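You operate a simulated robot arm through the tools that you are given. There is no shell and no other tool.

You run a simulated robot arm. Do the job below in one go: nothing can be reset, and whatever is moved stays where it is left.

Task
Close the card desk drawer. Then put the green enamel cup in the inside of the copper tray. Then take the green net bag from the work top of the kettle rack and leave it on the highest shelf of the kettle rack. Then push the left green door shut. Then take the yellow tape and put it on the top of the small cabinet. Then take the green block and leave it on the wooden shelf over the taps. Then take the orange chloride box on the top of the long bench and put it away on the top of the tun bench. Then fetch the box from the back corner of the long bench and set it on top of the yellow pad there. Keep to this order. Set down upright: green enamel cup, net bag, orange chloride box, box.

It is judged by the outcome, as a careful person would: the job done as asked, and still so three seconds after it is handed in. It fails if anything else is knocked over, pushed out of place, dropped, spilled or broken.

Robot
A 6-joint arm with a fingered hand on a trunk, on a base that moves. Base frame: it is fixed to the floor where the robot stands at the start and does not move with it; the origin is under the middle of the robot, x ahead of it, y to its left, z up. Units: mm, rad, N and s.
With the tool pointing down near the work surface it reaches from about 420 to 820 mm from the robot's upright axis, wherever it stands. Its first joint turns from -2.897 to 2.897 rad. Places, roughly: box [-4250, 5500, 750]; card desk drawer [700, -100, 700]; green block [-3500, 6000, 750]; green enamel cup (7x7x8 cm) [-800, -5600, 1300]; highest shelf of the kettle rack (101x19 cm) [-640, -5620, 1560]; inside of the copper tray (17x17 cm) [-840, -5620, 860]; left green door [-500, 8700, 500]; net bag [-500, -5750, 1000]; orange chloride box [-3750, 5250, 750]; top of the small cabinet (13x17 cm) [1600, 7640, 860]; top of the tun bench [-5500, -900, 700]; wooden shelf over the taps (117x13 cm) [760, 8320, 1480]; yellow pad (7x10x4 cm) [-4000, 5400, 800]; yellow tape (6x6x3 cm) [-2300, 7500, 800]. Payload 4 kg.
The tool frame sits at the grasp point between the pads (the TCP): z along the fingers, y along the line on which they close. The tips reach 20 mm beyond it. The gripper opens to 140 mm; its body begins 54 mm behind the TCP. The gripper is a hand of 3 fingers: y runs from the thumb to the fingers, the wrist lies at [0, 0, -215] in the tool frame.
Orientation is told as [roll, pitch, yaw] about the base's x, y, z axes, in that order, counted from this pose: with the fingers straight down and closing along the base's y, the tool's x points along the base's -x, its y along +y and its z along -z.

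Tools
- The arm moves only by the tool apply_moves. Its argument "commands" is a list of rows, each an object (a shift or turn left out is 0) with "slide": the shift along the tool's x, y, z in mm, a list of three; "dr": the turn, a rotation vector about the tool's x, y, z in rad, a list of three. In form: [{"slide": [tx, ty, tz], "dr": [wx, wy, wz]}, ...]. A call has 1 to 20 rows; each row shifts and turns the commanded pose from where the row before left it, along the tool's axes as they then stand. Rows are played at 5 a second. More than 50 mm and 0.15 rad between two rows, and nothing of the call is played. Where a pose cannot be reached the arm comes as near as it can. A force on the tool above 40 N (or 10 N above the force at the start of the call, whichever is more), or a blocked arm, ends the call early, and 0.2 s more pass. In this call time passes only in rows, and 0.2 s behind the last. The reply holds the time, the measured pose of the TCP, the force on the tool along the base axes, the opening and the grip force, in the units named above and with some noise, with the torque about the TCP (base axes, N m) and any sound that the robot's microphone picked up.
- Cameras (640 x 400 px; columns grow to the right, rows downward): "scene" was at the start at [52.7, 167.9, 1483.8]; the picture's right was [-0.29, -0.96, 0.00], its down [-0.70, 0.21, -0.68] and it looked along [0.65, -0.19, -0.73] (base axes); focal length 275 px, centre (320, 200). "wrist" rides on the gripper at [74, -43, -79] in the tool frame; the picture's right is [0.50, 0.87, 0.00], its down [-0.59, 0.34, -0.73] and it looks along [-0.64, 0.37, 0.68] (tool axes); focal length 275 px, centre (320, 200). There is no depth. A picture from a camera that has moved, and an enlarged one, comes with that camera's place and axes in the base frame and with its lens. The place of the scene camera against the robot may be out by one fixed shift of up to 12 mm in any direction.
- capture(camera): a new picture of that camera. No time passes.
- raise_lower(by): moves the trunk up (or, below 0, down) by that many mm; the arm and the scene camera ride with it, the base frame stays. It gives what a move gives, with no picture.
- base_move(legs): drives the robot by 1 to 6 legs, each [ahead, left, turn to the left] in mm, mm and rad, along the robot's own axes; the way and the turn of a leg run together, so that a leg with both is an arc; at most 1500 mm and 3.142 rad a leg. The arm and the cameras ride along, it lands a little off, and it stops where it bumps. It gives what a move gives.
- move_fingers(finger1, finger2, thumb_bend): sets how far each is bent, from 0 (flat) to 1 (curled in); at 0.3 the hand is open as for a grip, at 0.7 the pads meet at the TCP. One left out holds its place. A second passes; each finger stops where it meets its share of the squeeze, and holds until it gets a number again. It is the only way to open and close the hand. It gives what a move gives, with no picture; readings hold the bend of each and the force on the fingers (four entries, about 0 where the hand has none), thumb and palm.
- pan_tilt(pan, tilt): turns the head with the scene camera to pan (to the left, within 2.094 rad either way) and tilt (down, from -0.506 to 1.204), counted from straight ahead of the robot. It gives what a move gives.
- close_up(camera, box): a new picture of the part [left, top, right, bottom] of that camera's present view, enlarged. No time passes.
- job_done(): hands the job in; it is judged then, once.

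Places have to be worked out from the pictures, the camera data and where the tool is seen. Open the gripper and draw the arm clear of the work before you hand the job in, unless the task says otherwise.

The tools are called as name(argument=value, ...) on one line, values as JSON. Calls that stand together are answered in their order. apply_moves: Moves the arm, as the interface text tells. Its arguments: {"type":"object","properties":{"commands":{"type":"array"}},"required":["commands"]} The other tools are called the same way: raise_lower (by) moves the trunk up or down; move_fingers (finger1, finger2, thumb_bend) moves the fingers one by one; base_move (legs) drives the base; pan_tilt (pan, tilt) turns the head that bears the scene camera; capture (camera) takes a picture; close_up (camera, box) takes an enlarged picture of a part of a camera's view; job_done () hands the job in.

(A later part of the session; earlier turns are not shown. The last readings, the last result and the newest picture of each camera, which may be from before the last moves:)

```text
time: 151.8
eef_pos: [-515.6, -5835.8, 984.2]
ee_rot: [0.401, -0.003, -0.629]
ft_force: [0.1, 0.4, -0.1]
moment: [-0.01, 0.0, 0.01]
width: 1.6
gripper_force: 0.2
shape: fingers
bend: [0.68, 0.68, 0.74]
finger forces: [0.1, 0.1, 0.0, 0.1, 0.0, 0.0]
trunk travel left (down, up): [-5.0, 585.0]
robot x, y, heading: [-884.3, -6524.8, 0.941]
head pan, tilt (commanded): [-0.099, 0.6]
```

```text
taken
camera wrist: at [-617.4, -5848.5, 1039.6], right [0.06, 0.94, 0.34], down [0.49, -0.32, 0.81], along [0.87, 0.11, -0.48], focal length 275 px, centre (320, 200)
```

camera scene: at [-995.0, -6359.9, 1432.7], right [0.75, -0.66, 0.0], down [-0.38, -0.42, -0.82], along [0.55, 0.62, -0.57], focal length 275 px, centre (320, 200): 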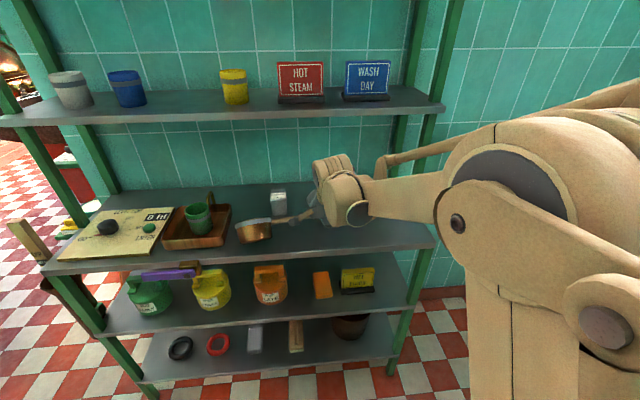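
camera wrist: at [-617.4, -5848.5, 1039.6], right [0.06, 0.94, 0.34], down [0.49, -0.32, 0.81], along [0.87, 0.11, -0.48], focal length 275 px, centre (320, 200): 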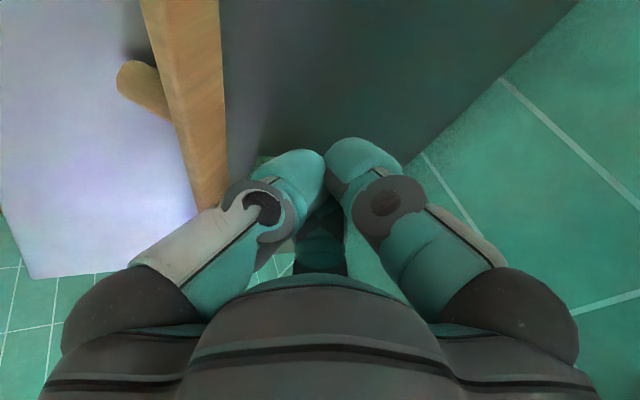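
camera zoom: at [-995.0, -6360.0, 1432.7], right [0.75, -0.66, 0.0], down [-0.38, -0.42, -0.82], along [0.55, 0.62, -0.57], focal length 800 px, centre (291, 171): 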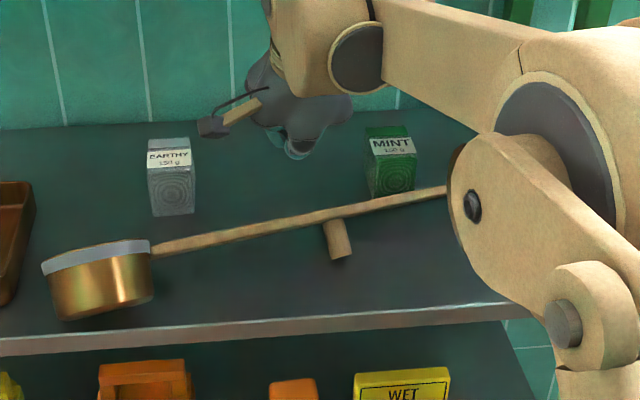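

The ladle leans forward about 40° with its handle yawed. I back the hand off, open it partly, and orient it to take the handle between thumb (below) and fingers (above).

apply_moves(commands=[{"slide": [11, -42, -17.7]}, {"slide": [11, -42, -17.7]}, {"slide": [11, -42, -17.7]}, {"dr": [-0.0919, 0.0551, -0.0513]}, {"dr": [-0.0919, 0.0551, -0.0513]}, {"dr": [-0.0919, 0.0551, -0.0513]}, {"dr": [-0.0919, 0.0551, -0.0513]}, {"dr": [-0.0919, 0.0551, -0.0513]}])

move_fingers(finger1=0.36, finger2=0.36, thumb_bend=0.48)

capture(camera="wrist")

close_up(camera="scene", box=[200, 150, 440, 290])

```text
time: 153.6
eef_pos: [-622.3, -5927.5, 985.2]
ee_rot: [0.879, 0.064, -0.26]
ft_force: [-0.4, -0.1, -0.1]
moment: [0.0, -0.03, -0.03]
width: 1.7
gripper_force: 0.0
shape: fingers
bend: [0.68, 0.68, 0.74]
finger forces: [0.1, 0.0, 0.0, 0.0, 0.0, 0.1]
trunk travel left (down, up): [-5.0, 585.0]
robot x, y, heading: [-883.2, -6524.1, 0.943]
head pan, tilt (commanded): [-0.099, 0.6]
```

```text
time: 154.6
eef_pos: [-623.2, -5926.1, 984.0]
ee_rot: [0.88, 0.066, -0.261]
ft_force: [-0.3, 0.7, 0.2]
moment: [0.01, 0.02, 0.0]
width: 88.9
gripper_force: 0.1
shape: fingers
bend: [0.36, 0.36, 0.48]
finger forces: [0.0, 0.0, 0.0, 0.0, 0.1, 0.1]
trunk travel left (down, up): [-5.0, 585.0]
robot x, y, heading: [-887.2, -6522.1, 0.942]
head pan, tilt (commanded): [-0.099, 0.6]
```

```text
taken
camera wrist: at [-716.1, -5993.1, 1005.1], right [-0.3, 0.65, 0.7], down [0.52, -0.5, 0.69], along [0.8, 0.57, -0.19], focal length 275 px, centre (320, 200)
```

wrist: 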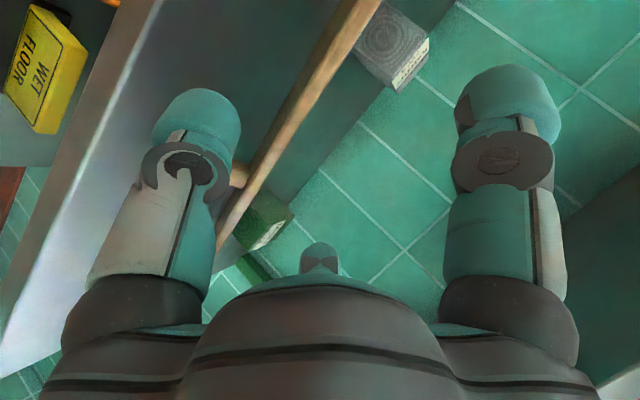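

```text
2.67 times, centred on (320, 220) of scene
camera zoom: at [-995.0, -6360.1, 1432.7], right [0.75, -0.66, 0.0], down [-0.38, -0.42, -0.82], along [0.55, 0.62, -0.57], focal length 733 px, centre (320, 147)
```

zoom: 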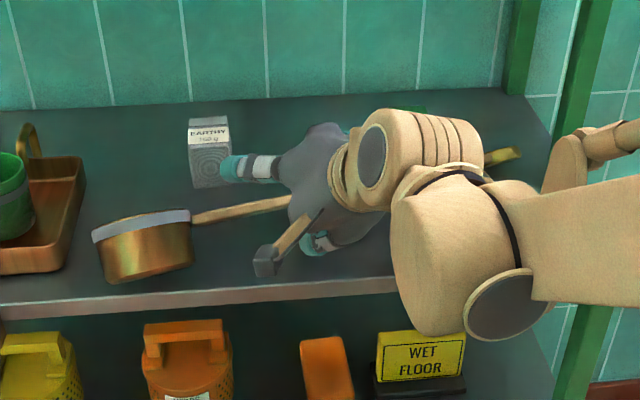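

The handle will pass close to the grasp point; it lies about 10 mm toward the thumb side. I correct for that, tuck the thumb slightly, and advance halfway.

move_fingers(finger1=0.36, finger2=0.36, thumb_bend=0.51)

apply_moves(commands=[{"slide": [0, -10, 0]}, {"slide": [0, 0, 25]}, {"slide": [0, 0, 25]}])

capture(camera="wrist")

close_up(camera="scene", box=[200, 150, 440, 290])

```text
time: 155.6
eef_pos: [-624.0, -5927.1, 983.4]
ee_rot: [0.879, 0.066, -0.262]
ft_force: [-0.6, 0.6, 0.0]
moment: [-0.02, -0.01, 0.0]
width: 84.7
gripper_force: 0.0
shape: fingers
bend: [0.36, 0.36, 0.51]
finger forces: [0.0, 0.0, 0.0, 0.0, 0.0, 0.0]
trunk travel left (down, up): [-5.0, 585.0]
robot x, y, heading: [-885.4, -6523.6, 0.945]
head pan, tilt (commanded): [-0.099, 0.6]
```

```text
time: 156.4
eef_pos: [-616.1, -5893.8, 943.7]
ee_rot: [0.878, 0.067, -0.261]
ft_force: [0.4, -0.3, 0.2]
moment: [-0.01, 0.0, 0.0]
width: 84.6
gripper_force: 0.1
shape: fingers
bend: [0.36, 0.36, 0.51]
finger forces: [0.1, 0.0, 0.1, 0.0, 0.1, 0.1]
trunk travel left (down, up): [-5.0, 585.0]
robot x, y, heading: [-887.0, -6523.9, 0.94]
head pan, tilt (commanded): [-0.099, 0.6]
```

```text
taken
camera wrist: at [-710.2, -5960.1, 966.0], right [-0.3, 0.65, 0.7], down [0.52, -0.5, 0.69], along [0.8, 0.57, -0.19], focal length 275 px, centre (320, 200)
```

wrist: 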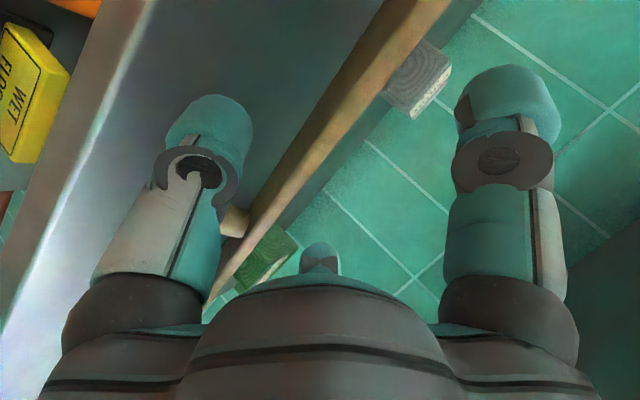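

```text
2.67 times, centred on (320, 220) of scene
camera zoom: at [-994.8, -6359.6, 1432.7], right [0.75, -0.66, 0.0], down [-0.38, -0.42, -0.82], along [0.55, 0.62, -0.57], focal length 733 px, centre (320, 147)
```

zoom: 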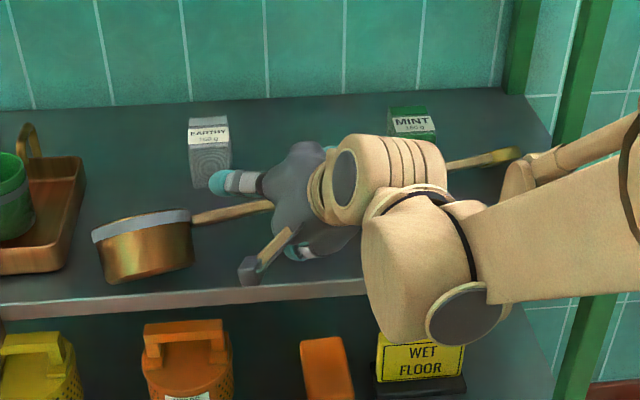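

Triangulation puts the handle at (712, 169, 914), which is 9 mm to the finger side and 57 mm ahead. I move there.

apply_moves(commands=[{"slide": [0, 8, 15]}, {"slide": [0, 0, 20]}, {"slide": [0, 0, 20]}])

capture(camera="wrist")

close_up(camera="scene", box=[200, 150, 440, 290])

```text
time: 157.2
eef_pos: [-606.7, -5848.9, 915.3]
ee_rot: [0.879, 0.067, -0.262]
ft_force: [1.0, 0.6, 1.5]
moment: [-0.01, -0.03, -0.03]
width: 82.4
gripper_force: 0.9
shape: fingers
bend: [0.36, 0.36, 0.52]
finger forces: [0.0, 0.0, 0.1, 0.0, 1.6, 0.0]
trunk travel left (down, up): [-5.0, 585.0]
robot x, y, heading: [-883.5, -6522.1, 0.937]
head pan, tilt (commanded): [-0.099, 0.6]
```

```text
taken
camera wrist: at [-700.1, -5914.8, 936.2], right [-0.3, 0.65, 0.7], down [0.52, -0.5, 0.69], along [0.8, 0.57, -0.19], focal length 275 px, centre (320, 200)
```

wrist: 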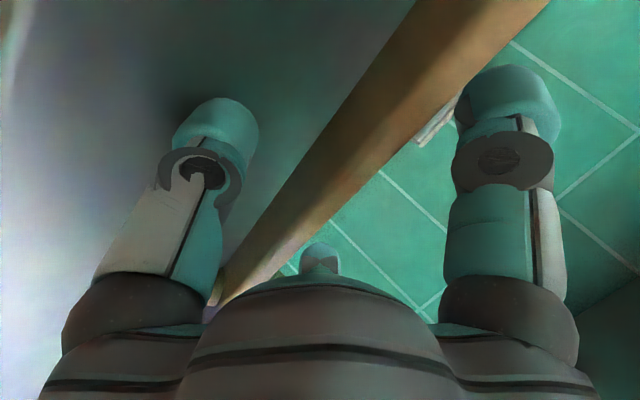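

```text
2.67 times, centred on (320, 220) of scene
camera zoom: at [-995.1, -6360.4, 1432.8], right [0.75, -0.66, 0.0], down [-0.38, -0.42, -0.83], along [0.55, 0.62, -0.56], focal length 733 px, centre (320, 147)
```

zoom: 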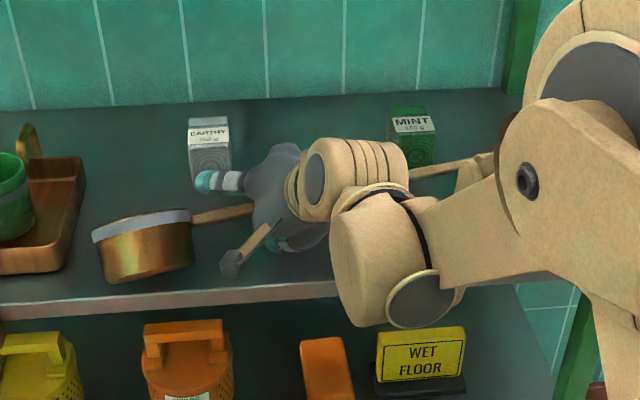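

The handle is between the thumb and fingers at the grasp point. I close on it.

move_fingers(finger1=0.58, finger2=0.58, thumb_bend=0.6)

capture(camera="wrist")

```text
time: 158.2
eef_pos: [-607.3, -5847.7, 913.8]
ee_rot: [0.879, 0.065, -0.261]
ft_force: [0.3, 0.2, 0.2]
moment: [0.01, -0.01, -0.01]
width: 37.3
gripper_force: 0.1
shape: fingers
bend: [0.57, 0.57, 0.6]
finger forces: [0.0, 0.0, 0.0, 0.1, 0.1, 0.1]
trunk travel left (down, up): [-5.0, 585.0]
robot x, y, heading: [-885.0, -6524.4, 0.945]
head pan, tilt (commanded): [-0.099, 0.6]
```

```text
taken
camera wrist: at [-700.0, -5914.8, 936.1], right [-0.3, 0.65, 0.7], down [0.52, -0.5, 0.69], along [0.8, 0.57, -0.19], focal length 275 px, centre (320, 200)
```

wrist: 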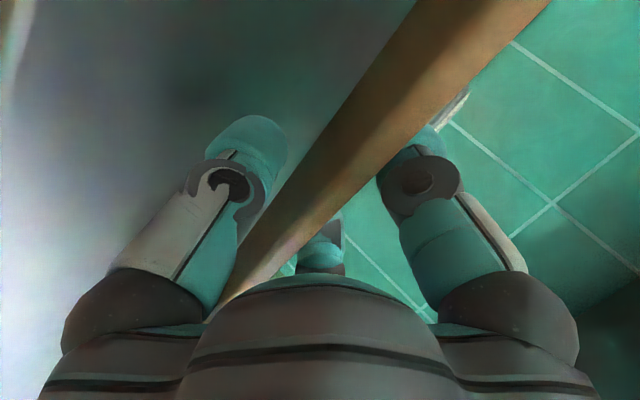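

The handle lies in the grip; I close further until contact.

move_fingers(finger1=0.72, finger2=0.72, thumb_bend=0.72)

capture(camera="wrist")

close_up(camera="scene", box=[200, 150, 440, 290])

```text
time: 159.2
eef_pos: [-606.2, -5848.9, 915.6]
ee_rot: [0.88, 0.064, -0.261]
ft_force: [-0.2, -0.5, 0.8]
moment: [-0.07, 0.05, -0.06]
width: 17.8
gripper_force: 14.8
shape: fingers
bend: [0.64, 0.65, 0.66]
finger forces: [8.4, 6.8, 0.0, 0.1, 14.8, 0.1]
trunk travel left (down, up): [-5.0, 585.0]
robot x, y, heading: [-886.6, -6523.0, 0.944]
head pan, tilt (commanded): [-0.099, 0.6]
```

```text
taken
camera wrist: at [-700.1, -5914.9, 936.2], right [-0.3, 0.65, 0.7], down [0.52, -0.5, 0.69], along [0.8, 0.57, -0.19], focal length 275 px, centre (320, 200)
```

wrist: 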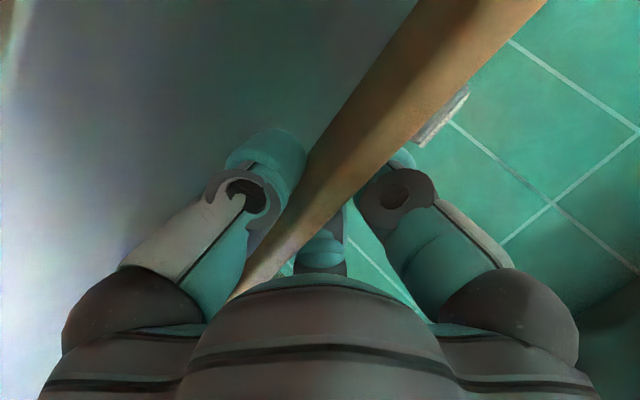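

```text
2.67 times, centred on (320, 220) of scene
camera zoom: at [-995.1, -6360.2, 1432.7], right [0.75, -0.66, 0.0], down [-0.38, -0.42, -0.83], along [0.55, 0.62, -0.56], focal length 733 px, centre (320, 147)
```

zoom: 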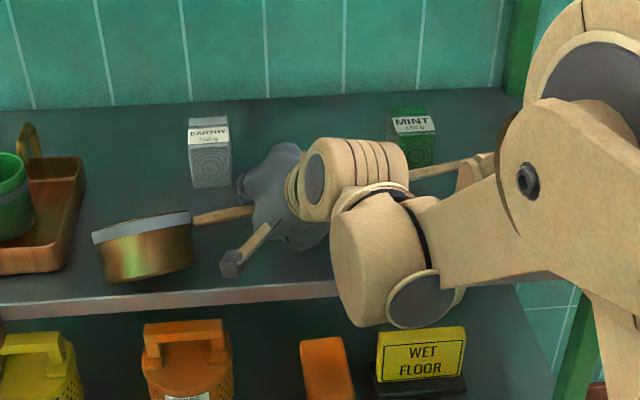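

The handle is gripped (thumb 15 N against 8+7 N). I tighten further and test a small lift.

move_fingers(finger1=0.9, finger2=0.9, thumb_bend=0.9)

apply_moves(commands=[{"slide": [0.9, 7.7, -6.4]}, {"slide": [0.9, 7.7, -6.4]}])

capture(camera="wrist")

close_up(camera="scene", box=[200, 150, 440, 290])

```text
time: 160.2
eef_pos: [-607.8, -5849.7, 914.8]
ee_rot: [0.879, 0.064, -0.262]
ft_force: [-0.8, -0.1, 0.4]
moment: [-0.08, 0.06, 0.02]
width: 16.4
gripper_force: 23.0
shape: fingers
bend: [0.64, 0.65, 0.66]
finger forces: [11.4, 11.0, 0.0, 0.1, 22.8, 0.1]
trunk travel left (down, up): [-5.0, 585.0]
robot x, y, heading: [-885.6, -6521.6, 0.945]
head pan, tilt (commanded): [-0.099, 0.6]
```

```text
time: 160.8
eef_pos: [-607.1, -5848.2, 935.6]
ee_rot: [0.878, 0.067, -0.262]
ft_force: [-0.9, 0.1, -3.2]
moment: [0.1, 0.16, 0.01]
width: 16.1
gripper_force: 23.1
shape: fingers
bend: [0.65, 0.67, 0.65]
finger forces: [14.6, 7.8, 0.0, 0.0, 25.2, 0.1]
trunk travel left (down, up): [-5.0, 585.0]
robot x, y, heading: [-883.6, -6521.5, 0.947]
head pan, tilt (commanded): [-0.099, 0.6]
```

```text
taken
camera wrist: at [-700.3, -5913.9, 956.2], right [-0.3, 0.65, 0.7], down [0.52, -0.5, 0.69], along [0.8, 0.57, -0.19], focal length 275 px, centre (320, 200)
```

wrist: 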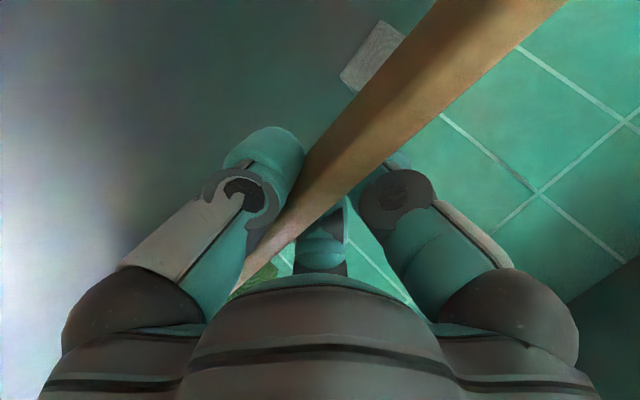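

```text
2.67 times, centred on (320, 220) of scene
camera zoom: at [-994.8, -6359.8, 1432.7], right [0.75, -0.66, 0.0], down [-0.38, -0.42, -0.82], along [0.55, 0.62, -0.57], focal length 733 px, centre (320, 147)
```

zoom: 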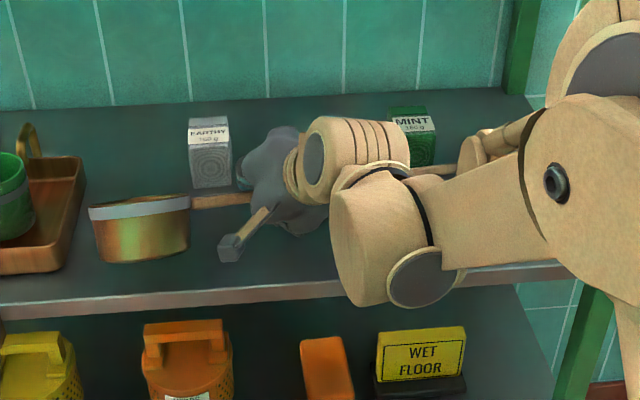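

The ladle lifts cleanly (about 3 N). I zoom in to see the pot's present roll angle.

close_up(camera="scene", box=[215, 190, 305, 260])

```text
5.71 times, centred on (260, 225) of scene
camera zoom: at [-994.8, -6359.8, 1432.7], right [0.75, -0.66, 0.0], down [-0.38, -0.42, -0.82], along [0.55, 0.62, -0.57], focal length 1572 px, centre (663, 57)
```

zoom: 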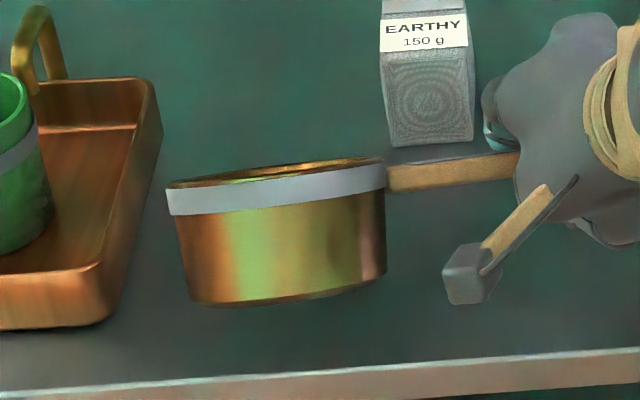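

The pot is still rolled about 33° forward. I rotate the hand to roll it back to about 8° and undo the yaw, while keeping it just clear of the work top.

apply_moves(commands=[{"dr": [-0.1095, -0.0857, 0.0255]}, {"dr": [-0.1095, -0.0857, 0.0255]}, {"dr": [-0.1095, -0.0857, 0.0255]}, {"dr": [-0.1095, -0.0857, 0.0255]}])

close_up(camera="scene", box=[200, 150, 440, 290])

capture(camera="wrist")

```text
time: 161.8
eef_pos: [-606.7, -5847.8, 934.9]
ee_rot: [1.311, 0.0, -0.609]
ft_force: [-0.3, 0.3, -3.1]
moment: [0.17, 0.18, 0.02]
width: 16.6
gripper_force: 25.7
shape: fingers
bend: [0.65, 0.74, 0.65]
finger forces: [16.6, 7.1, 0.0, 0.0, 27.4, 0.0]
trunk travel left (down, up): [-5.0, 585.0]
robot x, y, heading: [-884.8, -6522.2, 0.945]
head pan, tilt (commanded): [-0.099, 0.6]
```

```text
2.67 times, centred on (320, 220) of scene
camera zoom: at [-994.8, -6359.5, 1432.7], right [0.75, -0.66, 0.0], down [-0.38, -0.42, -0.82], along [0.55, 0.62, -0.57], focal length 733 px, centre (320, 147)
```

zoom: 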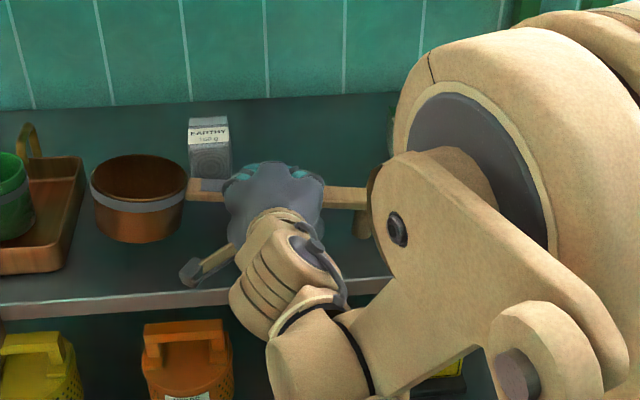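

```text
taken
camera wrist: at [-717.4, -5877.3, 912.6], right [-0.28, 0.47, 0.84], down [0.13, -0.85, 0.52], along [0.95, 0.25, 0.18], focal length 275 px, centre (320, 200)
```

wrist: 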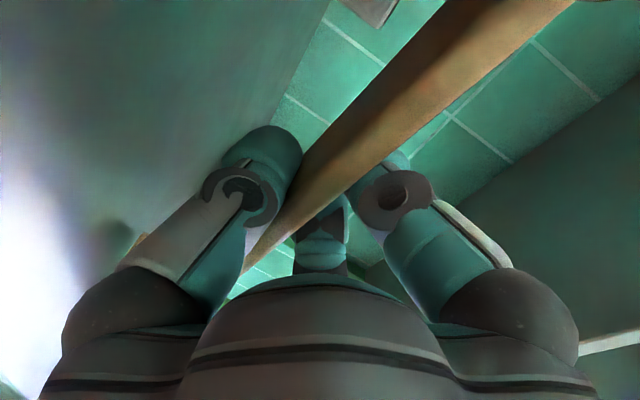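

The pot is nearly upright and close to its old spot, but the handle is now over-rotated by about 0.19 rad. I rotate it back about the vertical and shift 7 mm forward.

apply_moves(commands=[{"dr": [0, 0.0918, -0.0244]}, {"dr": [0, 0.0918, -0.0244]}, {"slide": [0, 1.8, 6.8]}])

capture(camera="scene")

close_up(camera="scene", box=[200, 150, 440, 290])

```text
time: 162.6
eef_pos: [-604.9, -5842.5, 935.4]
ee_rot: [1.309, 0.0, -0.417]
ft_force: [-0.2, -0.5, -4.3]
moment: [0.13, 0.26, 0.01]
width: 16.0
gripper_force: 25.1
shape: fingers
bend: [0.65, 0.75, 0.65]
finger forces: [16.7, 7.1, 0.1, 0.0, 27.0, 0.0]
trunk travel left (down, up): [-5.0, 585.0]
robot x, y, heading: [-883.0, -6520.0, 0.94]
head pan, tilt (commanded): [-0.099, 0.6]
```

```text
taken
camera scene: at [-994.7, -6359.7, 1432.7], right [0.75, -0.66, 0.0], down [-0.38, -0.42, -0.82], along [0.55, 0.62, -0.57], focal length 275 px, centre (320, 200)
```

scene: 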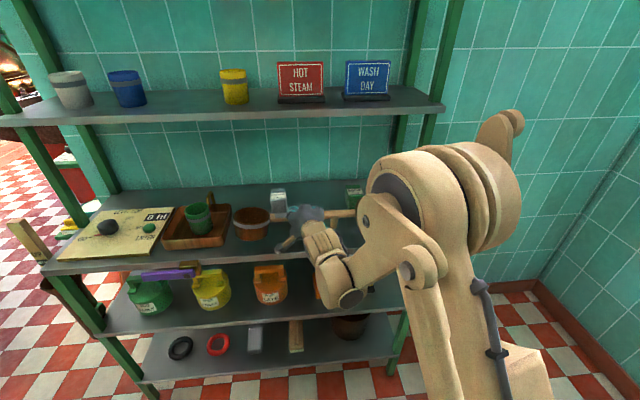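

```text
2.67 times, centred on (320, 220) of scene
camera zoom: at [-994.7, -6359.7, 1432.7], right [0.75, -0.66, 0.0], down [-0.38, -0.42, -0.82], along [0.55, 0.62, -0.57], focal length 733 px, centre (320, 147)
```

zoom: 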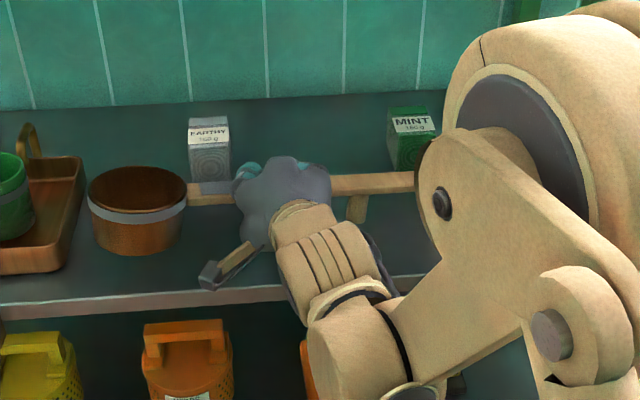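

The pose is close to the original with about 10° roll left. I apply a small yaw trim and lower gently toward the work top.

apply_moves(commands=[{"dr": [0, 0.048, -0.013]}, {"slide": [0, -4.8, 1.3]}, {"slide": [0, -4.8, 1.3]}, {"slide": [0, -2.9, 0.8]}])

close_up(camera="scene", box=[200, 150, 440, 290])

capture(camera="wrist")

```text
time: 163.6
eef_pos: [-605.1, -5841.0, 921.7]
ee_rot: [1.308, 0.0, -0.369]
ft_force: [-1.1, 0.0, 0.5]
moment: [0.0, -0.1, 0.03]
width: 14.9
gripper_force: 27.5
shape: fingers
bend: [0.66, 0.75, 0.65]
finger forces: [8.0, 19.1, 0.0, 0.1, 26.5, 0.0]
trunk travel left (down, up): [-5.0, 585.0]
robot x, y, heading: [-884.2, -6521.2, 0.941]
head pan, tilt (commanded): [-0.099, 0.6]
```

```text
2.67 times, centred on (320, 220) of scene
camera zoom: at [-995.2, -6360.0, 1432.7], right [0.75, -0.66, 0.0], down [-0.38, -0.42, -0.82], along [0.55, 0.62, -0.57], focal length 733 px, centre (320, 147)
```

zoom: 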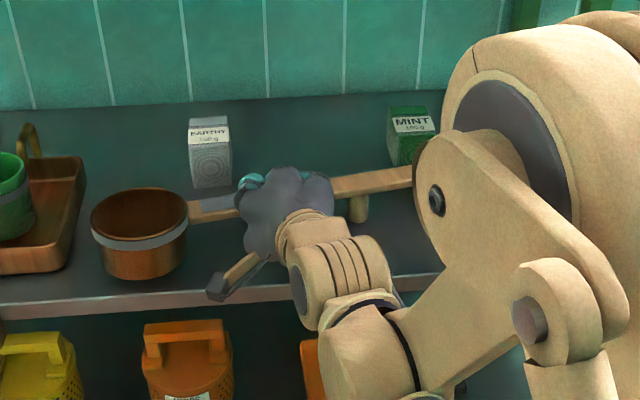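

```text
taken
camera wrist: at [-705.3, -5895.9, 899.7], right [-0.39, 0.39, 0.84], down [0.32, -0.79, 0.52], along [0.86, 0.47, 0.18], focal length 275 px, centre (320, 200)
```

wrist: 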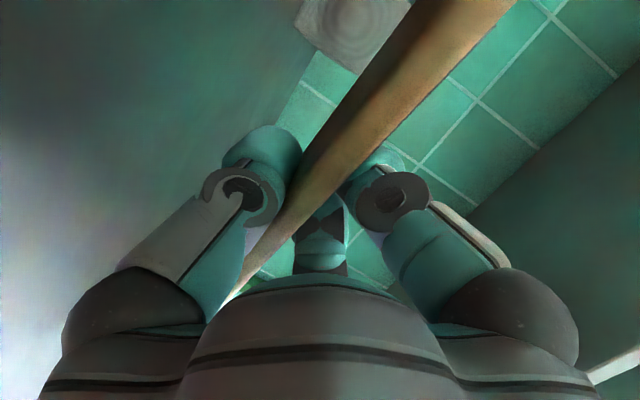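

The ladle touched down; the handle's far end sits slightly too far forward. I lift a few millimetres, trim the yaw and position, and set it down again.

apply_moves(commands=[{"slide": [0, 7.7, -2.1]}, {"dr": [0, -0.116, 0.031]}, {"slide": [0, -1.5, -6]}])

close_up(camera="scene", box=[200, 150, 440, 290])

```text
time: 164.4
eef_pos: [-608.1, -5846.2, 929.7]
ee_rot: [1.309, -0.001, -0.491]
ft_force: [0.2, -0.2, -2.5]
moment: [0.13, 0.21, 0.03]
width: 14.9
gripper_force: 26.5
shape: fingers
bend: [0.66, 0.75, 0.65]
finger forces: [16.9, 8.2, 0.0, 0.1, 27.8, 0.1]
trunk travel left (down, up): [-5.0, 585.0]
robot x, y, heading: [-881.3, -6525.6, 0.945]
head pan, tilt (commanded): [-0.099, 0.6]
```

```text
2.67 times, centred on (320, 220) of scene
camera zoom: at [-994.9, -6359.6, 1432.7], right [0.75, -0.66, 0.0], down [-0.38, -0.42, -0.82], along [0.55, 0.62, -0.57], focal length 733 px, centre (320, 147)
```

zoom: 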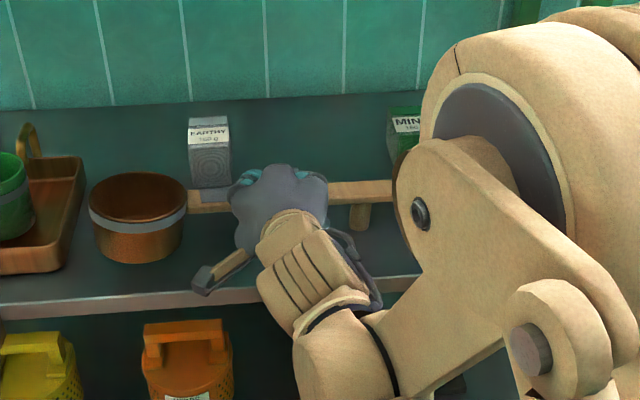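

I lower it again with a small pre-compensation in yaw.

apply_moves(commands=[{"dr": [0, -0.048, 0.013]}, {"slide": [0, -3.9, 1]}, {"slide": [0, -3.9, 1]}])

close_up(camera="scene", box=[200, 150, 440, 290])

```text
time: 165.2
eef_pos: [-608.5, -5848.2, 921.7]
ee_rot: [1.312, 0.0, -0.538]
ft_force: [-0.9, 0.5, 0.0]
moment: [0.0, -0.1, 0.03]
width: 14.4
gripper_force: 26.0
shape: fingers
bend: [0.66, 0.75, 0.65]
finger forces: [8.2, 19.0, 0.1, 0.0, 25.3, 0.0]
trunk travel left (down, up): [-5.0, 585.0]
robot x, y, heading: [-882.4, -6524.2, 0.945]
head pan, tilt (commanded): [-0.099, 0.6]
```

```text
2.67 times, centred on (320, 220) of scene
camera zoom: at [-995.2, -6360.0, 1432.7], right [0.75, -0.66, 0.0], down [-0.38, -0.42, -0.82], along [0.55, 0.62, -0.57], focal length 733 px, centre (320, 147)
```

zoom: 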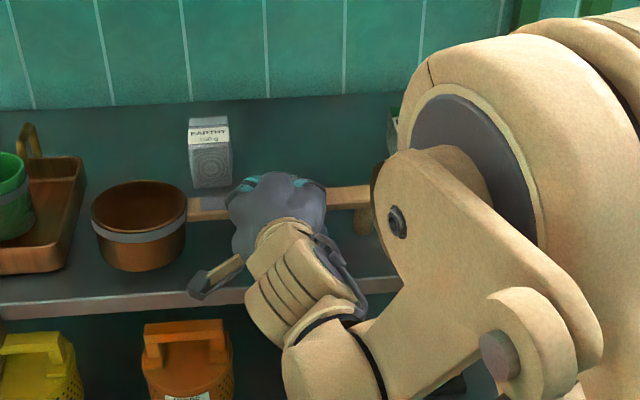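

The ladle is back in its original place and orientation within a few millimetres. I release it gently, opening fingers and thumb together.

move_fingers(finger1=0.6, finger2=0.6, thumb_bend=0.61)

close_up(camera="scene", box=[200, 150, 440, 290])

capture(camera="wrist")

```text
time: 166.2
eef_pos: [-607.9, -5846.5, 921.1]
ee_rot: [1.309, 0.0, -0.539]
ft_force: [0.5, 0.1, -1.0]
moment: [-0.02, -0.04, -0.02]
width: 31.7
gripper_force: 1.4
shape: fingers
bend: [0.6, 0.6, 0.61]
finger forces: [0.0, 0.0, 0.0, 0.0, 1.4, 0.0]
trunk travel left (down, up): [-5.0, 585.0]
robot x, y, heading: [-880.9, -6523.6, 0.943]
head pan, tilt (commanded): [-0.099, 0.6]
```

```text
2.67 times, centred on (320, 220) of scene
camera zoom: at [-994.9, -6359.9, 1432.7], right [0.75, -0.66, 0.0], down [-0.38, -0.42, -0.82], along [0.55, 0.62, -0.57], focal length 733 px, centre (320, 147)
```

zoom: 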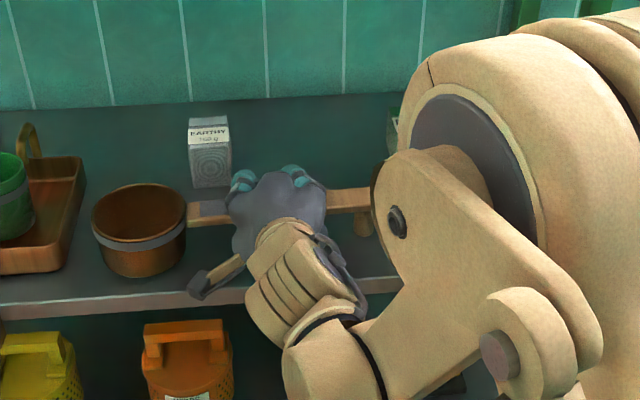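

```text
taken
camera wrist: at [-715.6, -5884.2, 899.3], right [-0.31, 0.45, 0.84], down [0.18, -0.84, 0.52], along [0.93, 0.32, 0.18], focal length 275 px, centre (320, 200)
```

wrist: 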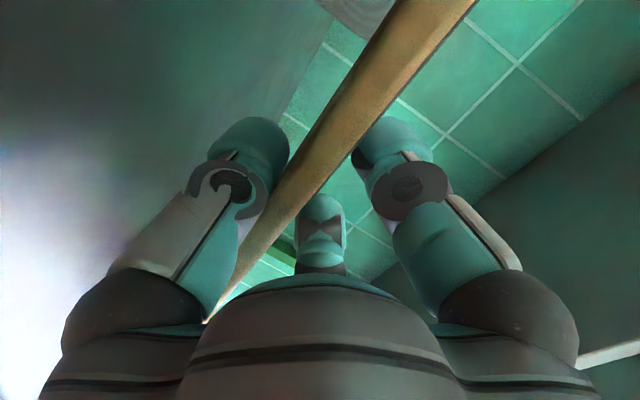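

The pot has settled upright, with the handle lightly on the thumb. I lower the thumb away, open the fingers, and withdraw horizontally.

move_fingers(finger1=0.45, finger2=0.45, thumb_bend=0.52)

apply_moves(commands=[{"slide": [0, -5.1, -19.3]}, {"slide": [0, -10.3, -38.6]}, {"slide": [0, -10.3, -38.6]}])

capture(camera="wrist")

capture(camera="scene")

```text
time: 167.2
eef_pos: [-606.4, -5846.2, 921.5]
ee_rot: [1.308, 0.0, -0.54]
ft_force: [-0.5, -0.3, -0.4]
moment: [0.0, -0.02, 0.0]
width: 68.4
gripper_force: 0.1
shape: fingers
bend: [0.45, 0.45, 0.52]
finger forces: [0.0, 0.0, 0.1, 0.0, 0.1, 0.0]
trunk travel left (down, up): [-5.0, 585.0]
robot x, y, heading: [-883.1, -6523.3, 0.948]
head pan, tilt (commanded): [-0.099, 0.6]
```

```text
time: 168.0
eef_pos: [-658.0, -5932.6, 920.4]
ee_rot: [1.31, 0.0, -0.54]
ft_force: [-0.4, -0.2, 0.4]
moment: [0.02, 0.03, 0.02]
width: 68.6
gripper_force: 0.1
shape: fingers
bend: [0.45, 0.45, 0.52]
finger forces: [0.0, 0.0, 0.0, 0.0, 0.0, 0.0]
trunk travel left (down, up): [-5.0, 585.0]
robot x, y, heading: [-888.3, -6521.3, 0.946]
head pan, tilt (commanded): [-0.099, 0.6]
```

```text
taken
camera wrist: at [-767.1, -5969.0, 898.8], right [-0.31, 0.45, 0.84], down [0.18, -0.84, 0.52], along [0.93, 0.32, 0.18], focal length 275 px, centre (320, 200)
```

wrist: 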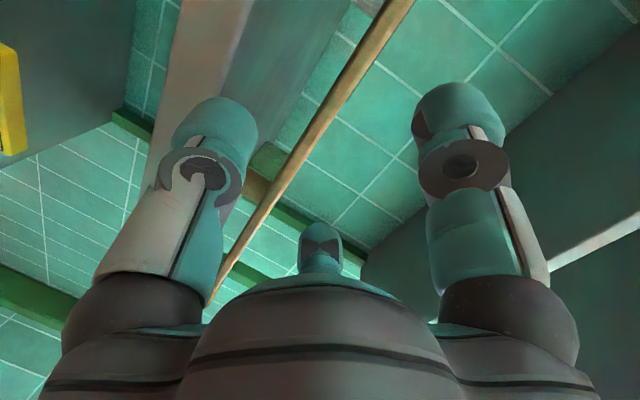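

```text
taken
camera scene: at [-995.1, -6360.3, 1432.7], right [0.75, -0.66, 0.0], down [-0.38, -0.42, -0.82], along [0.55, 0.62, -0.57], focal length 275 px, centre (320, 200)
```

scene: 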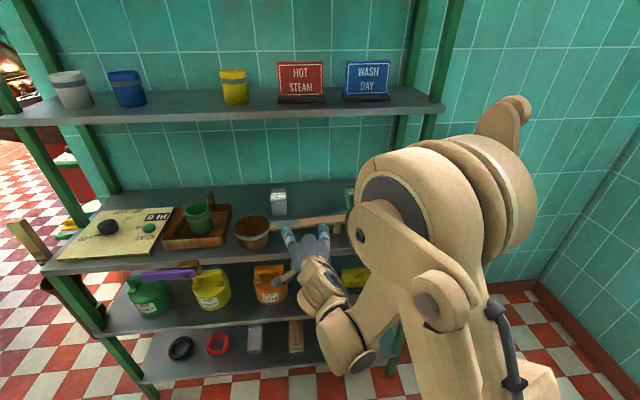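

The ladle is back upright. I withdraw the hand up and back and compare closely with the earlier view.

apply_moves(commands=[{"slide": [0, 20, -43]}, {"slide": [0, 40, -20]}, {"slide": [0, 45, -15]}, {"slide": [-45, 0, 0]}, {"slide": [-45, 0, 0]}, {"slide": [-45, 0, 0]}])

close_up(camera="scene", box=[310, 160, 430, 260])

close_up(camera="scene", box=[200, 150, 440, 290])

```text
time: 169.4
eef_pos: [-566.6, -6044.2, 1042.5]
ee_rot: [1.311, -0.001, -0.541]
ft_force: [-0.1, 0.2, -1.3]
moment: [-0.05, -0.01, 0.0]
width: 68.6
gripper_force: 0.1
shape: fingers
bend: [0.45, 0.45, 0.52]
finger forces: [0.1, 0.0, 0.0, 0.1, 0.1, 0.0]
trunk travel left (down, up): [-5.0, 585.0]
robot x, y, heading: [-884.6, -6521.0, 0.942]
head pan, tilt (commanded): [-0.099, 0.6]
```

```text
4.00 times, centred on (370, 210) of scene
camera zoom: at [-994.9, -6360.3, 1432.8], right [0.75, -0.66, 0.0], down [-0.38, -0.42, -0.82], along [0.55, 0.62, -0.57], focal length 1100 px, centre (120, 160)
```

zoom: 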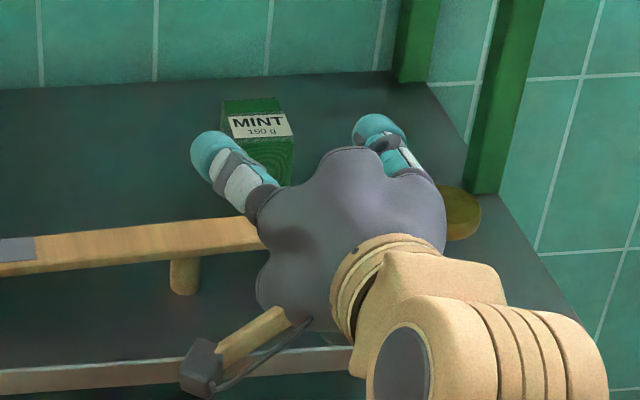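

```text
2.67 times, centred on (320, 220) of scene
camera zoom: at [-994.9, -6360.3, 1432.8], right [0.75, -0.66, 0.0], down [-0.38, -0.42, -0.82], along [0.55, 0.62, -0.57], focal length 733 px, centre (320, 147)
```

zoom: 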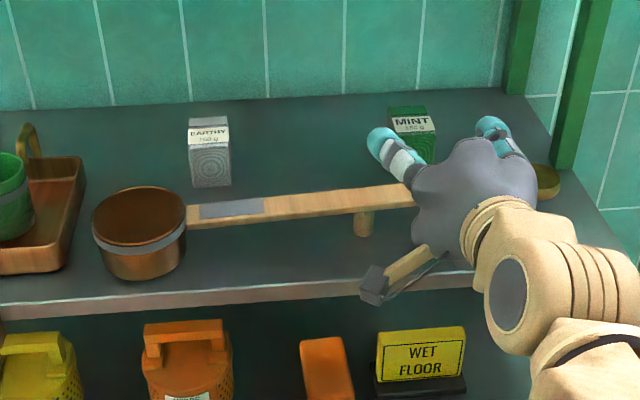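

The ladle stands upright within about 15 mm of where it was, and the MINT bag has not moved. I now set up a safer approach: hand higher and more tilted so the thumb clears the handle well.

move_fingers(finger1=0.3, finger2=0.3, thumb_bend=0.54)

apply_moves(commands=[{"dr": [0.1275, 0, 0]}, {"dr": [0.1275, 0, 0]}, {"dr": [0.1275, 0, 0]}, {"dr": [0.1275, 0, 0]}, {"dr": [0, -0.062, 0.061]}, {"slide": [-43, 0, 0]}, {"slide": [0, -24, 23.3]}, {"slide": [0, -18, 17.5]}, {"slide": [0, 23, 23.7]}, {"slide": [0, 23, 23.7]}])

capture(camera="wrist")

close_up(camera="scene", box=[200, 150, 440, 290])

```text
time: 170.4
eef_pos: [-567.2, -6045.1, 1042.4]
ee_rot: [1.31, 0.001, -0.54]
ft_force: [-0.8, 0.5, -0.6]
moment: [0.01, 0.01, 0.02]
width: 90.2
gripper_force: 0.1
shape: fingers
bend: [0.3, 0.3, 0.54]
finger forces: [0.1, 0.0, 0.0, 0.0, 0.1, 0.1]
trunk travel left (down, up): [-5.0, 585.0]
robot x, y, heading: [-883.4, -6525.9, 0.943]
head pan, tilt (commanded): [-0.099, 0.6]
```

```text
time: 172.6
eef_pos: [-493.9, -6013.1, 983.1]
ee_rot: [0.799, 0.001, -0.627]
ft_force: [-0.2, -0.6, 0.1]
moment: [0.04, 0.02, -0.01]
width: 90.0
gripper_force: 0.0
shape: fingers
bend: [0.3, 0.3, 0.54]
finger forces: [0.0, 0.0, 0.1, 0.0, 0.0, 0.0]
trunk travel left (down, up): [-5.0, 585.0]
robot x, y, heading: [-884.3, -6524.1, 0.941]
head pan, tilt (commanded): [-0.099, 0.6]
```

```text
taken
camera wrist: at [-605.0, -6039.7, 1007.0], right [-0.05, 0.78, 0.62], down [0.31, -0.58, 0.76], along [0.95, 0.23, -0.21], focal length 275 px, centre (320, 200)
```

wrist: 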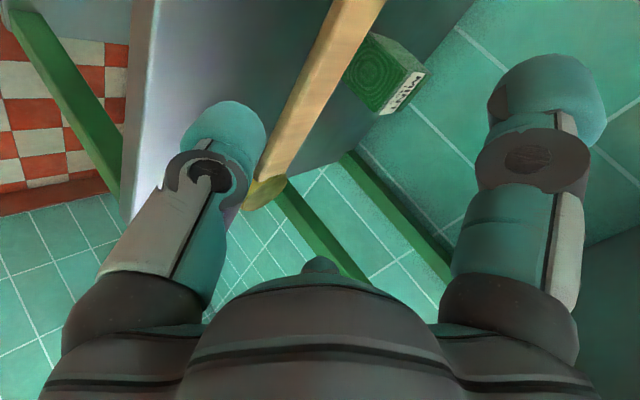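

```text
2.67 times, centred on (320, 220) of scene
camera zoom: at [-994.6, -6359.8, 1432.7], right [0.75, -0.66, 0.0], down [-0.38, -0.42, -0.82], along [0.55, 0.62, -0.57], focal length 733 px, centre (320, 147)
```

zoom: 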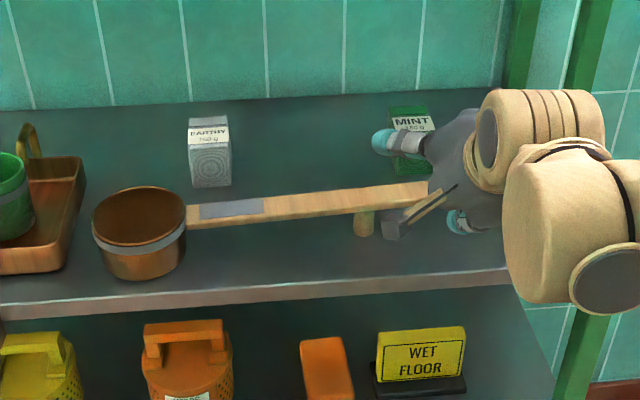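

I raise the hand to z≈1010 for a generous margin over the handle, then cross forward to about 800 mm.

apply_moves(commands=[{"slide": [-2, 19.4, -18.8]}, {"slide": [0, 27.9, 28.7]}, {"slide": [0, 27.9, 28.7]}, {"slide": [0, 27.9, 28.7]}, {"slide": [0, 27.9, 28.7]}])

capture(camera="wrist")

close_up(camera="scene", box=[200, 150, 440, 290])

```text
time: 173.8
eef_pos: [-398.7, -5884.3, 1009.1]
ee_rot: [0.797, -0.001, -0.628]
ft_force: [-0.6, 0.3, 0.0]
moment: [0.0, 0.01, 0.02]
width: 90.1
gripper_force: 0.2
shape: fingers
bend: [0.3, 0.3, 0.54]
finger forces: [0.0, 0.0, 0.0, 0.0, 0.0, 0.0]
trunk travel left (down, up): [-5.0, 585.0]
robot x, y, heading: [-882.0, -6519.0, 0.944]
head pan, tilt (commanded): [-0.099, 0.6]
```

```text
taken
camera wrist: at [-510.0, -5909.6, 1033.1], right [-0.05, 0.78, 0.62], down [0.31, -0.58, 0.76], along [0.95, 0.23, -0.21], focal length 275 px, centre (320, 200)
```

wrist: 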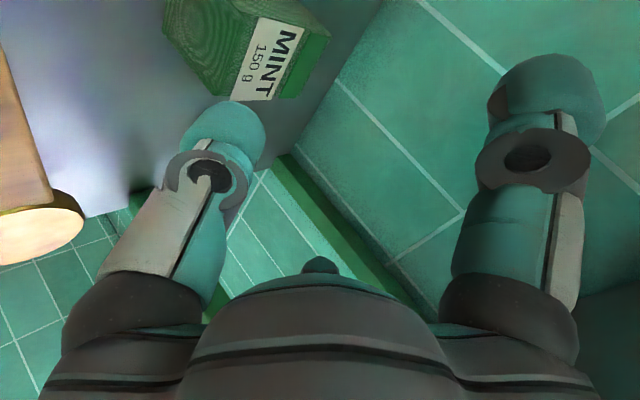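

```text
2.67 times, centred on (320, 220) of scene
camera zoom: at [-994.5, -6359.6, 1432.7], right [0.75, -0.66, 0.0], down [-0.38, -0.42, -0.82], along [0.55, 0.62, -0.57], focal length 733 px, centre (320, 147)
```

zoom: 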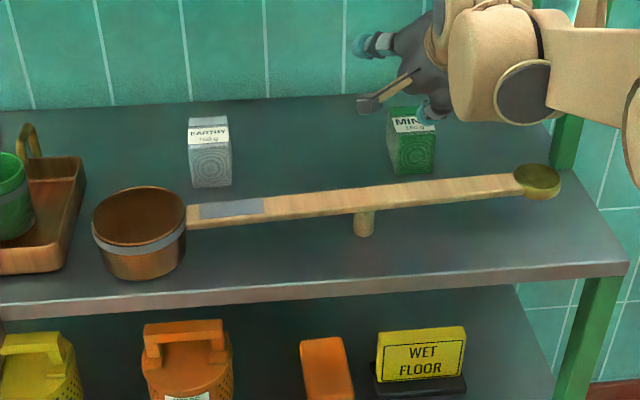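

Crossed cleanly; the ladle is untouched. I open the thumb and lower the hand between the handle and the bag while reducing the tilt.

move_fingers(finger1=0.3, finger2=0.3, thumb_bend=0.42)

apply_moves(commands=[{"slide": [0, -21.5, 20.9]}, {"dr": [0.1, 0, 0]}, {"slide": [0, -19.3, 22.9]}, {"dr": [0.1, 0, 0]}, {"dr": [0.1, 0, 0]}, {"slide": [0, -9, 16.7]}])

capture(camera="wrist")

close_up(camera="scene", box=[250, 130, 450, 260])

```text
time: 174.8
eef_pos: [-399.5, -5883.7, 1010.2]
ee_rot: [0.801, 0.0, -0.625]
ft_force: [0.2, 0.1, 0.1]
moment: [-0.01, 0.01, 0.0]
width: 107.2
gripper_force: 0.0
shape: fingers
bend: [0.3, 0.3, 0.42]
finger forces: [0.1, 0.0, 0.1, 0.1, 0.0, 0.0]
trunk travel left (down, up): [-5.0, 585.0]
robot x, y, heading: [-881.9, -6521.7, 0.945]
head pan, tilt (commanded): [-0.099, 0.6]
```

```text
time: 176.2
eef_pos: [-397.1, -5886.7, 934.4]
ee_rot: [0.498, 0.0, -0.627]
ft_force: [0.0, 0.2, 0.1]
moment: [0.03, -0.04, 0.0]
width: 107.0
gripper_force: 0.6
shape: fingers
bend: [0.3, 0.3, 0.42]
finger forces: [0.0, 0.0, 0.0, 0.0, 0.5, 0.0]
trunk travel left (down, up): [-5.0, 585.0]
robot x, y, heading: [-884.2, -6522.8, 0.945]
head pan, tilt (commanded): [-0.099, 0.6]
```

```text
taken
camera wrist: at [-502.0, -5905.0, 981.2], right [0.04, 0.91, 0.41], down [0.45, -0.39, 0.81], along [0.89, 0.15, -0.42], focal length 275 px, centre (320, 200)
```

wrist: 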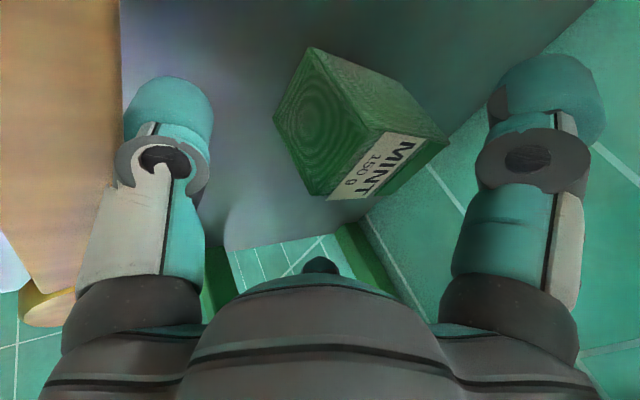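

```text
3.08 times, centred on (350, 195) of scene
camera zoom: at [-994.8, -6359.9, 1432.7], right [0.75, -0.66, 0.0], down [-0.38, -0.42, -0.82], along [0.55, 0.62, -0.57], focal length 846 px, centre (228, 215)
```

zoom: 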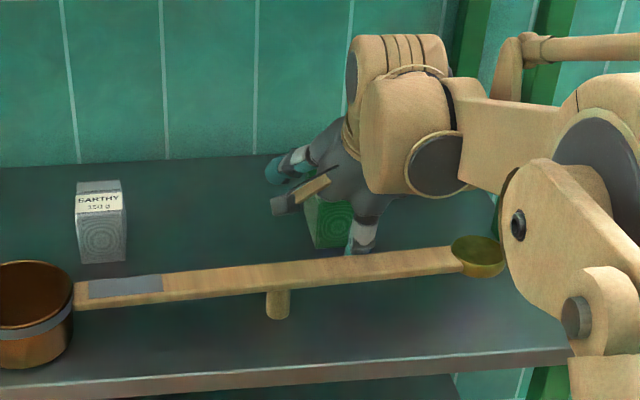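

The thumb is in the gap in front of the bag and the fingers are to both sides. I advance 46 mm to straddle the bag and lower to about z=914.

apply_moves(commands=[{"slide": [1.5, 20.2, 11]}, {"slide": [1.5, 20.2, 11]}, {"slide": [0, -9.6, 17.6]}])

capture(camera="wrist")

close_up(camera="scene", box=[250, 130, 450, 260])

```text
time: 177.0
eef_pos: [-373.6, -5847.2, 914.3]
ee_rot: [0.499, 0.001, -0.629]
ft_force: [-0.6, -0.7, 6.5]
moment: [-0.29, 0.2, 0.01]
width: 107.0
gripper_force: 2.7
shape: fingers
bend: [0.3, 0.3, 0.42]
finger forces: [0.1, 0.0, 0.1, 0.0, 6.3, 0.1]
trunk travel left (down, up): [-5.0, 585.0]
robot x, y, heading: [-887.7, -6528.9, 0.948]
head pan, tilt (commanded): [-0.099, 0.6]
```

```text
taken
camera wrist: at [-478.1, -5865.5, 962.7], right [0.04, 0.91, 0.42], down [0.44, -0.39, 0.81], along [0.9, 0.15, -0.42], focal length 275 px, centre (320, 200)
```

wrist: 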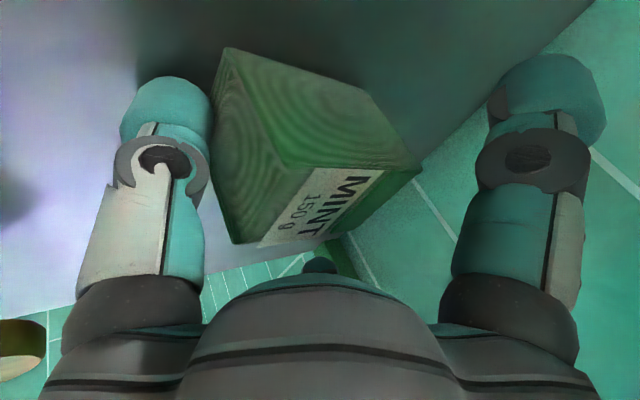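

```text
3.08 times, centred on (350, 195) of scene
camera zoom: at [-995.5, -6360.8, 1432.9], right [0.75, -0.66, 0.0], down [-0.38, -0.42, -0.83], along [0.55, 0.62, -0.56], focal length 846 px, centre (228, 215)
```

zoom: 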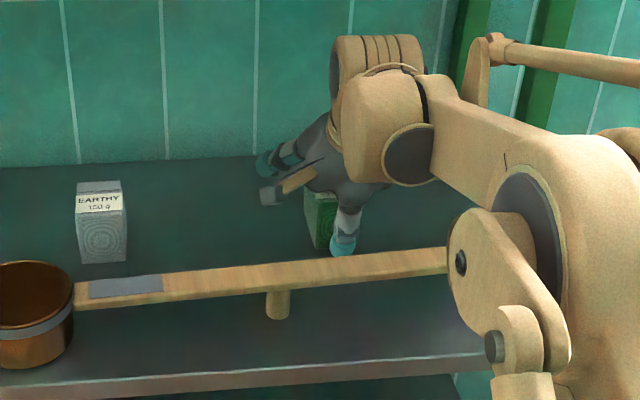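

The thumb touches the work top (6 N), so it is a bit higher than assumed. I raise 7 mm and close the hand on the bag in steps.

apply_moves(commands=[{"slide": [0, 3.4, -6.1]}])

move_fingers(finger1=0.45, finger2=0.45, thumb_bend=0.46)

capture(camera="wrist")

```text
time: 177.4
eef_pos: [-374.0, -5848.8, 921.3]
ee_rot: [0.499, 0.001, -0.625]
ft_force: [-0.3, 0.2, 0.0]
moment: [-0.01, -0.01, -0.01]
width: 107.5
gripper_force: 0.4
shape: fingers
bend: [0.3, 0.3, 0.42]
finger forces: [0.1, 0.0, 0.0, 0.1, 0.2, 0.0]
trunk travel left (down, up): [-5.0, 585.0]
robot x, y, heading: [-885.2, -6524.4, 0.942]
head pan, tilt (commanded): [-0.099, 0.6]
```

```text
time: 178.4
eef_pos: [-372.8, -5848.1, 921.4]
ee_rot: [0.5, 0.0, -0.627]
ft_force: [1.0, -0.3, -0.3]
moment: [0.0, -0.01, 0.0]
width: 78.1
gripper_force: 0.1
shape: fingers
bend: [0.45, 0.45, 0.46]
finger forces: [0.0, 0.0, 0.0, 0.1, 0.0, 0.0]
trunk travel left (down, up): [-5.0, 585.0]
robot x, y, heading: [-885.5, -6519.4, 0.939]
head pan, tilt (commanded): [-0.099, 0.6]
```

```text
taken
camera wrist: at [-477.1, -5865.1, 968.7], right [0.04, 0.91, 0.41], down [0.44, -0.39, 0.81], along [0.89, 0.15, -0.42], focal length 275 px, centre (320, 200)
```

wrist: 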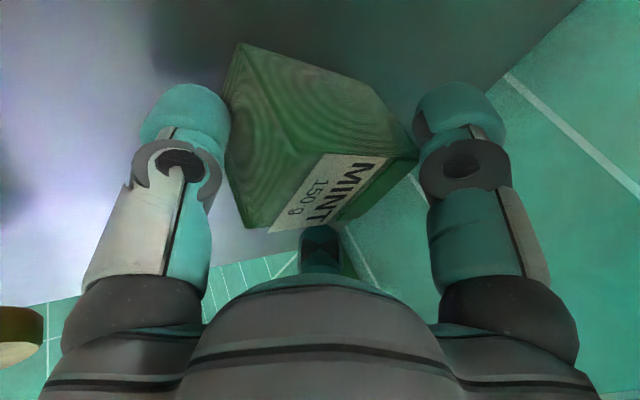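

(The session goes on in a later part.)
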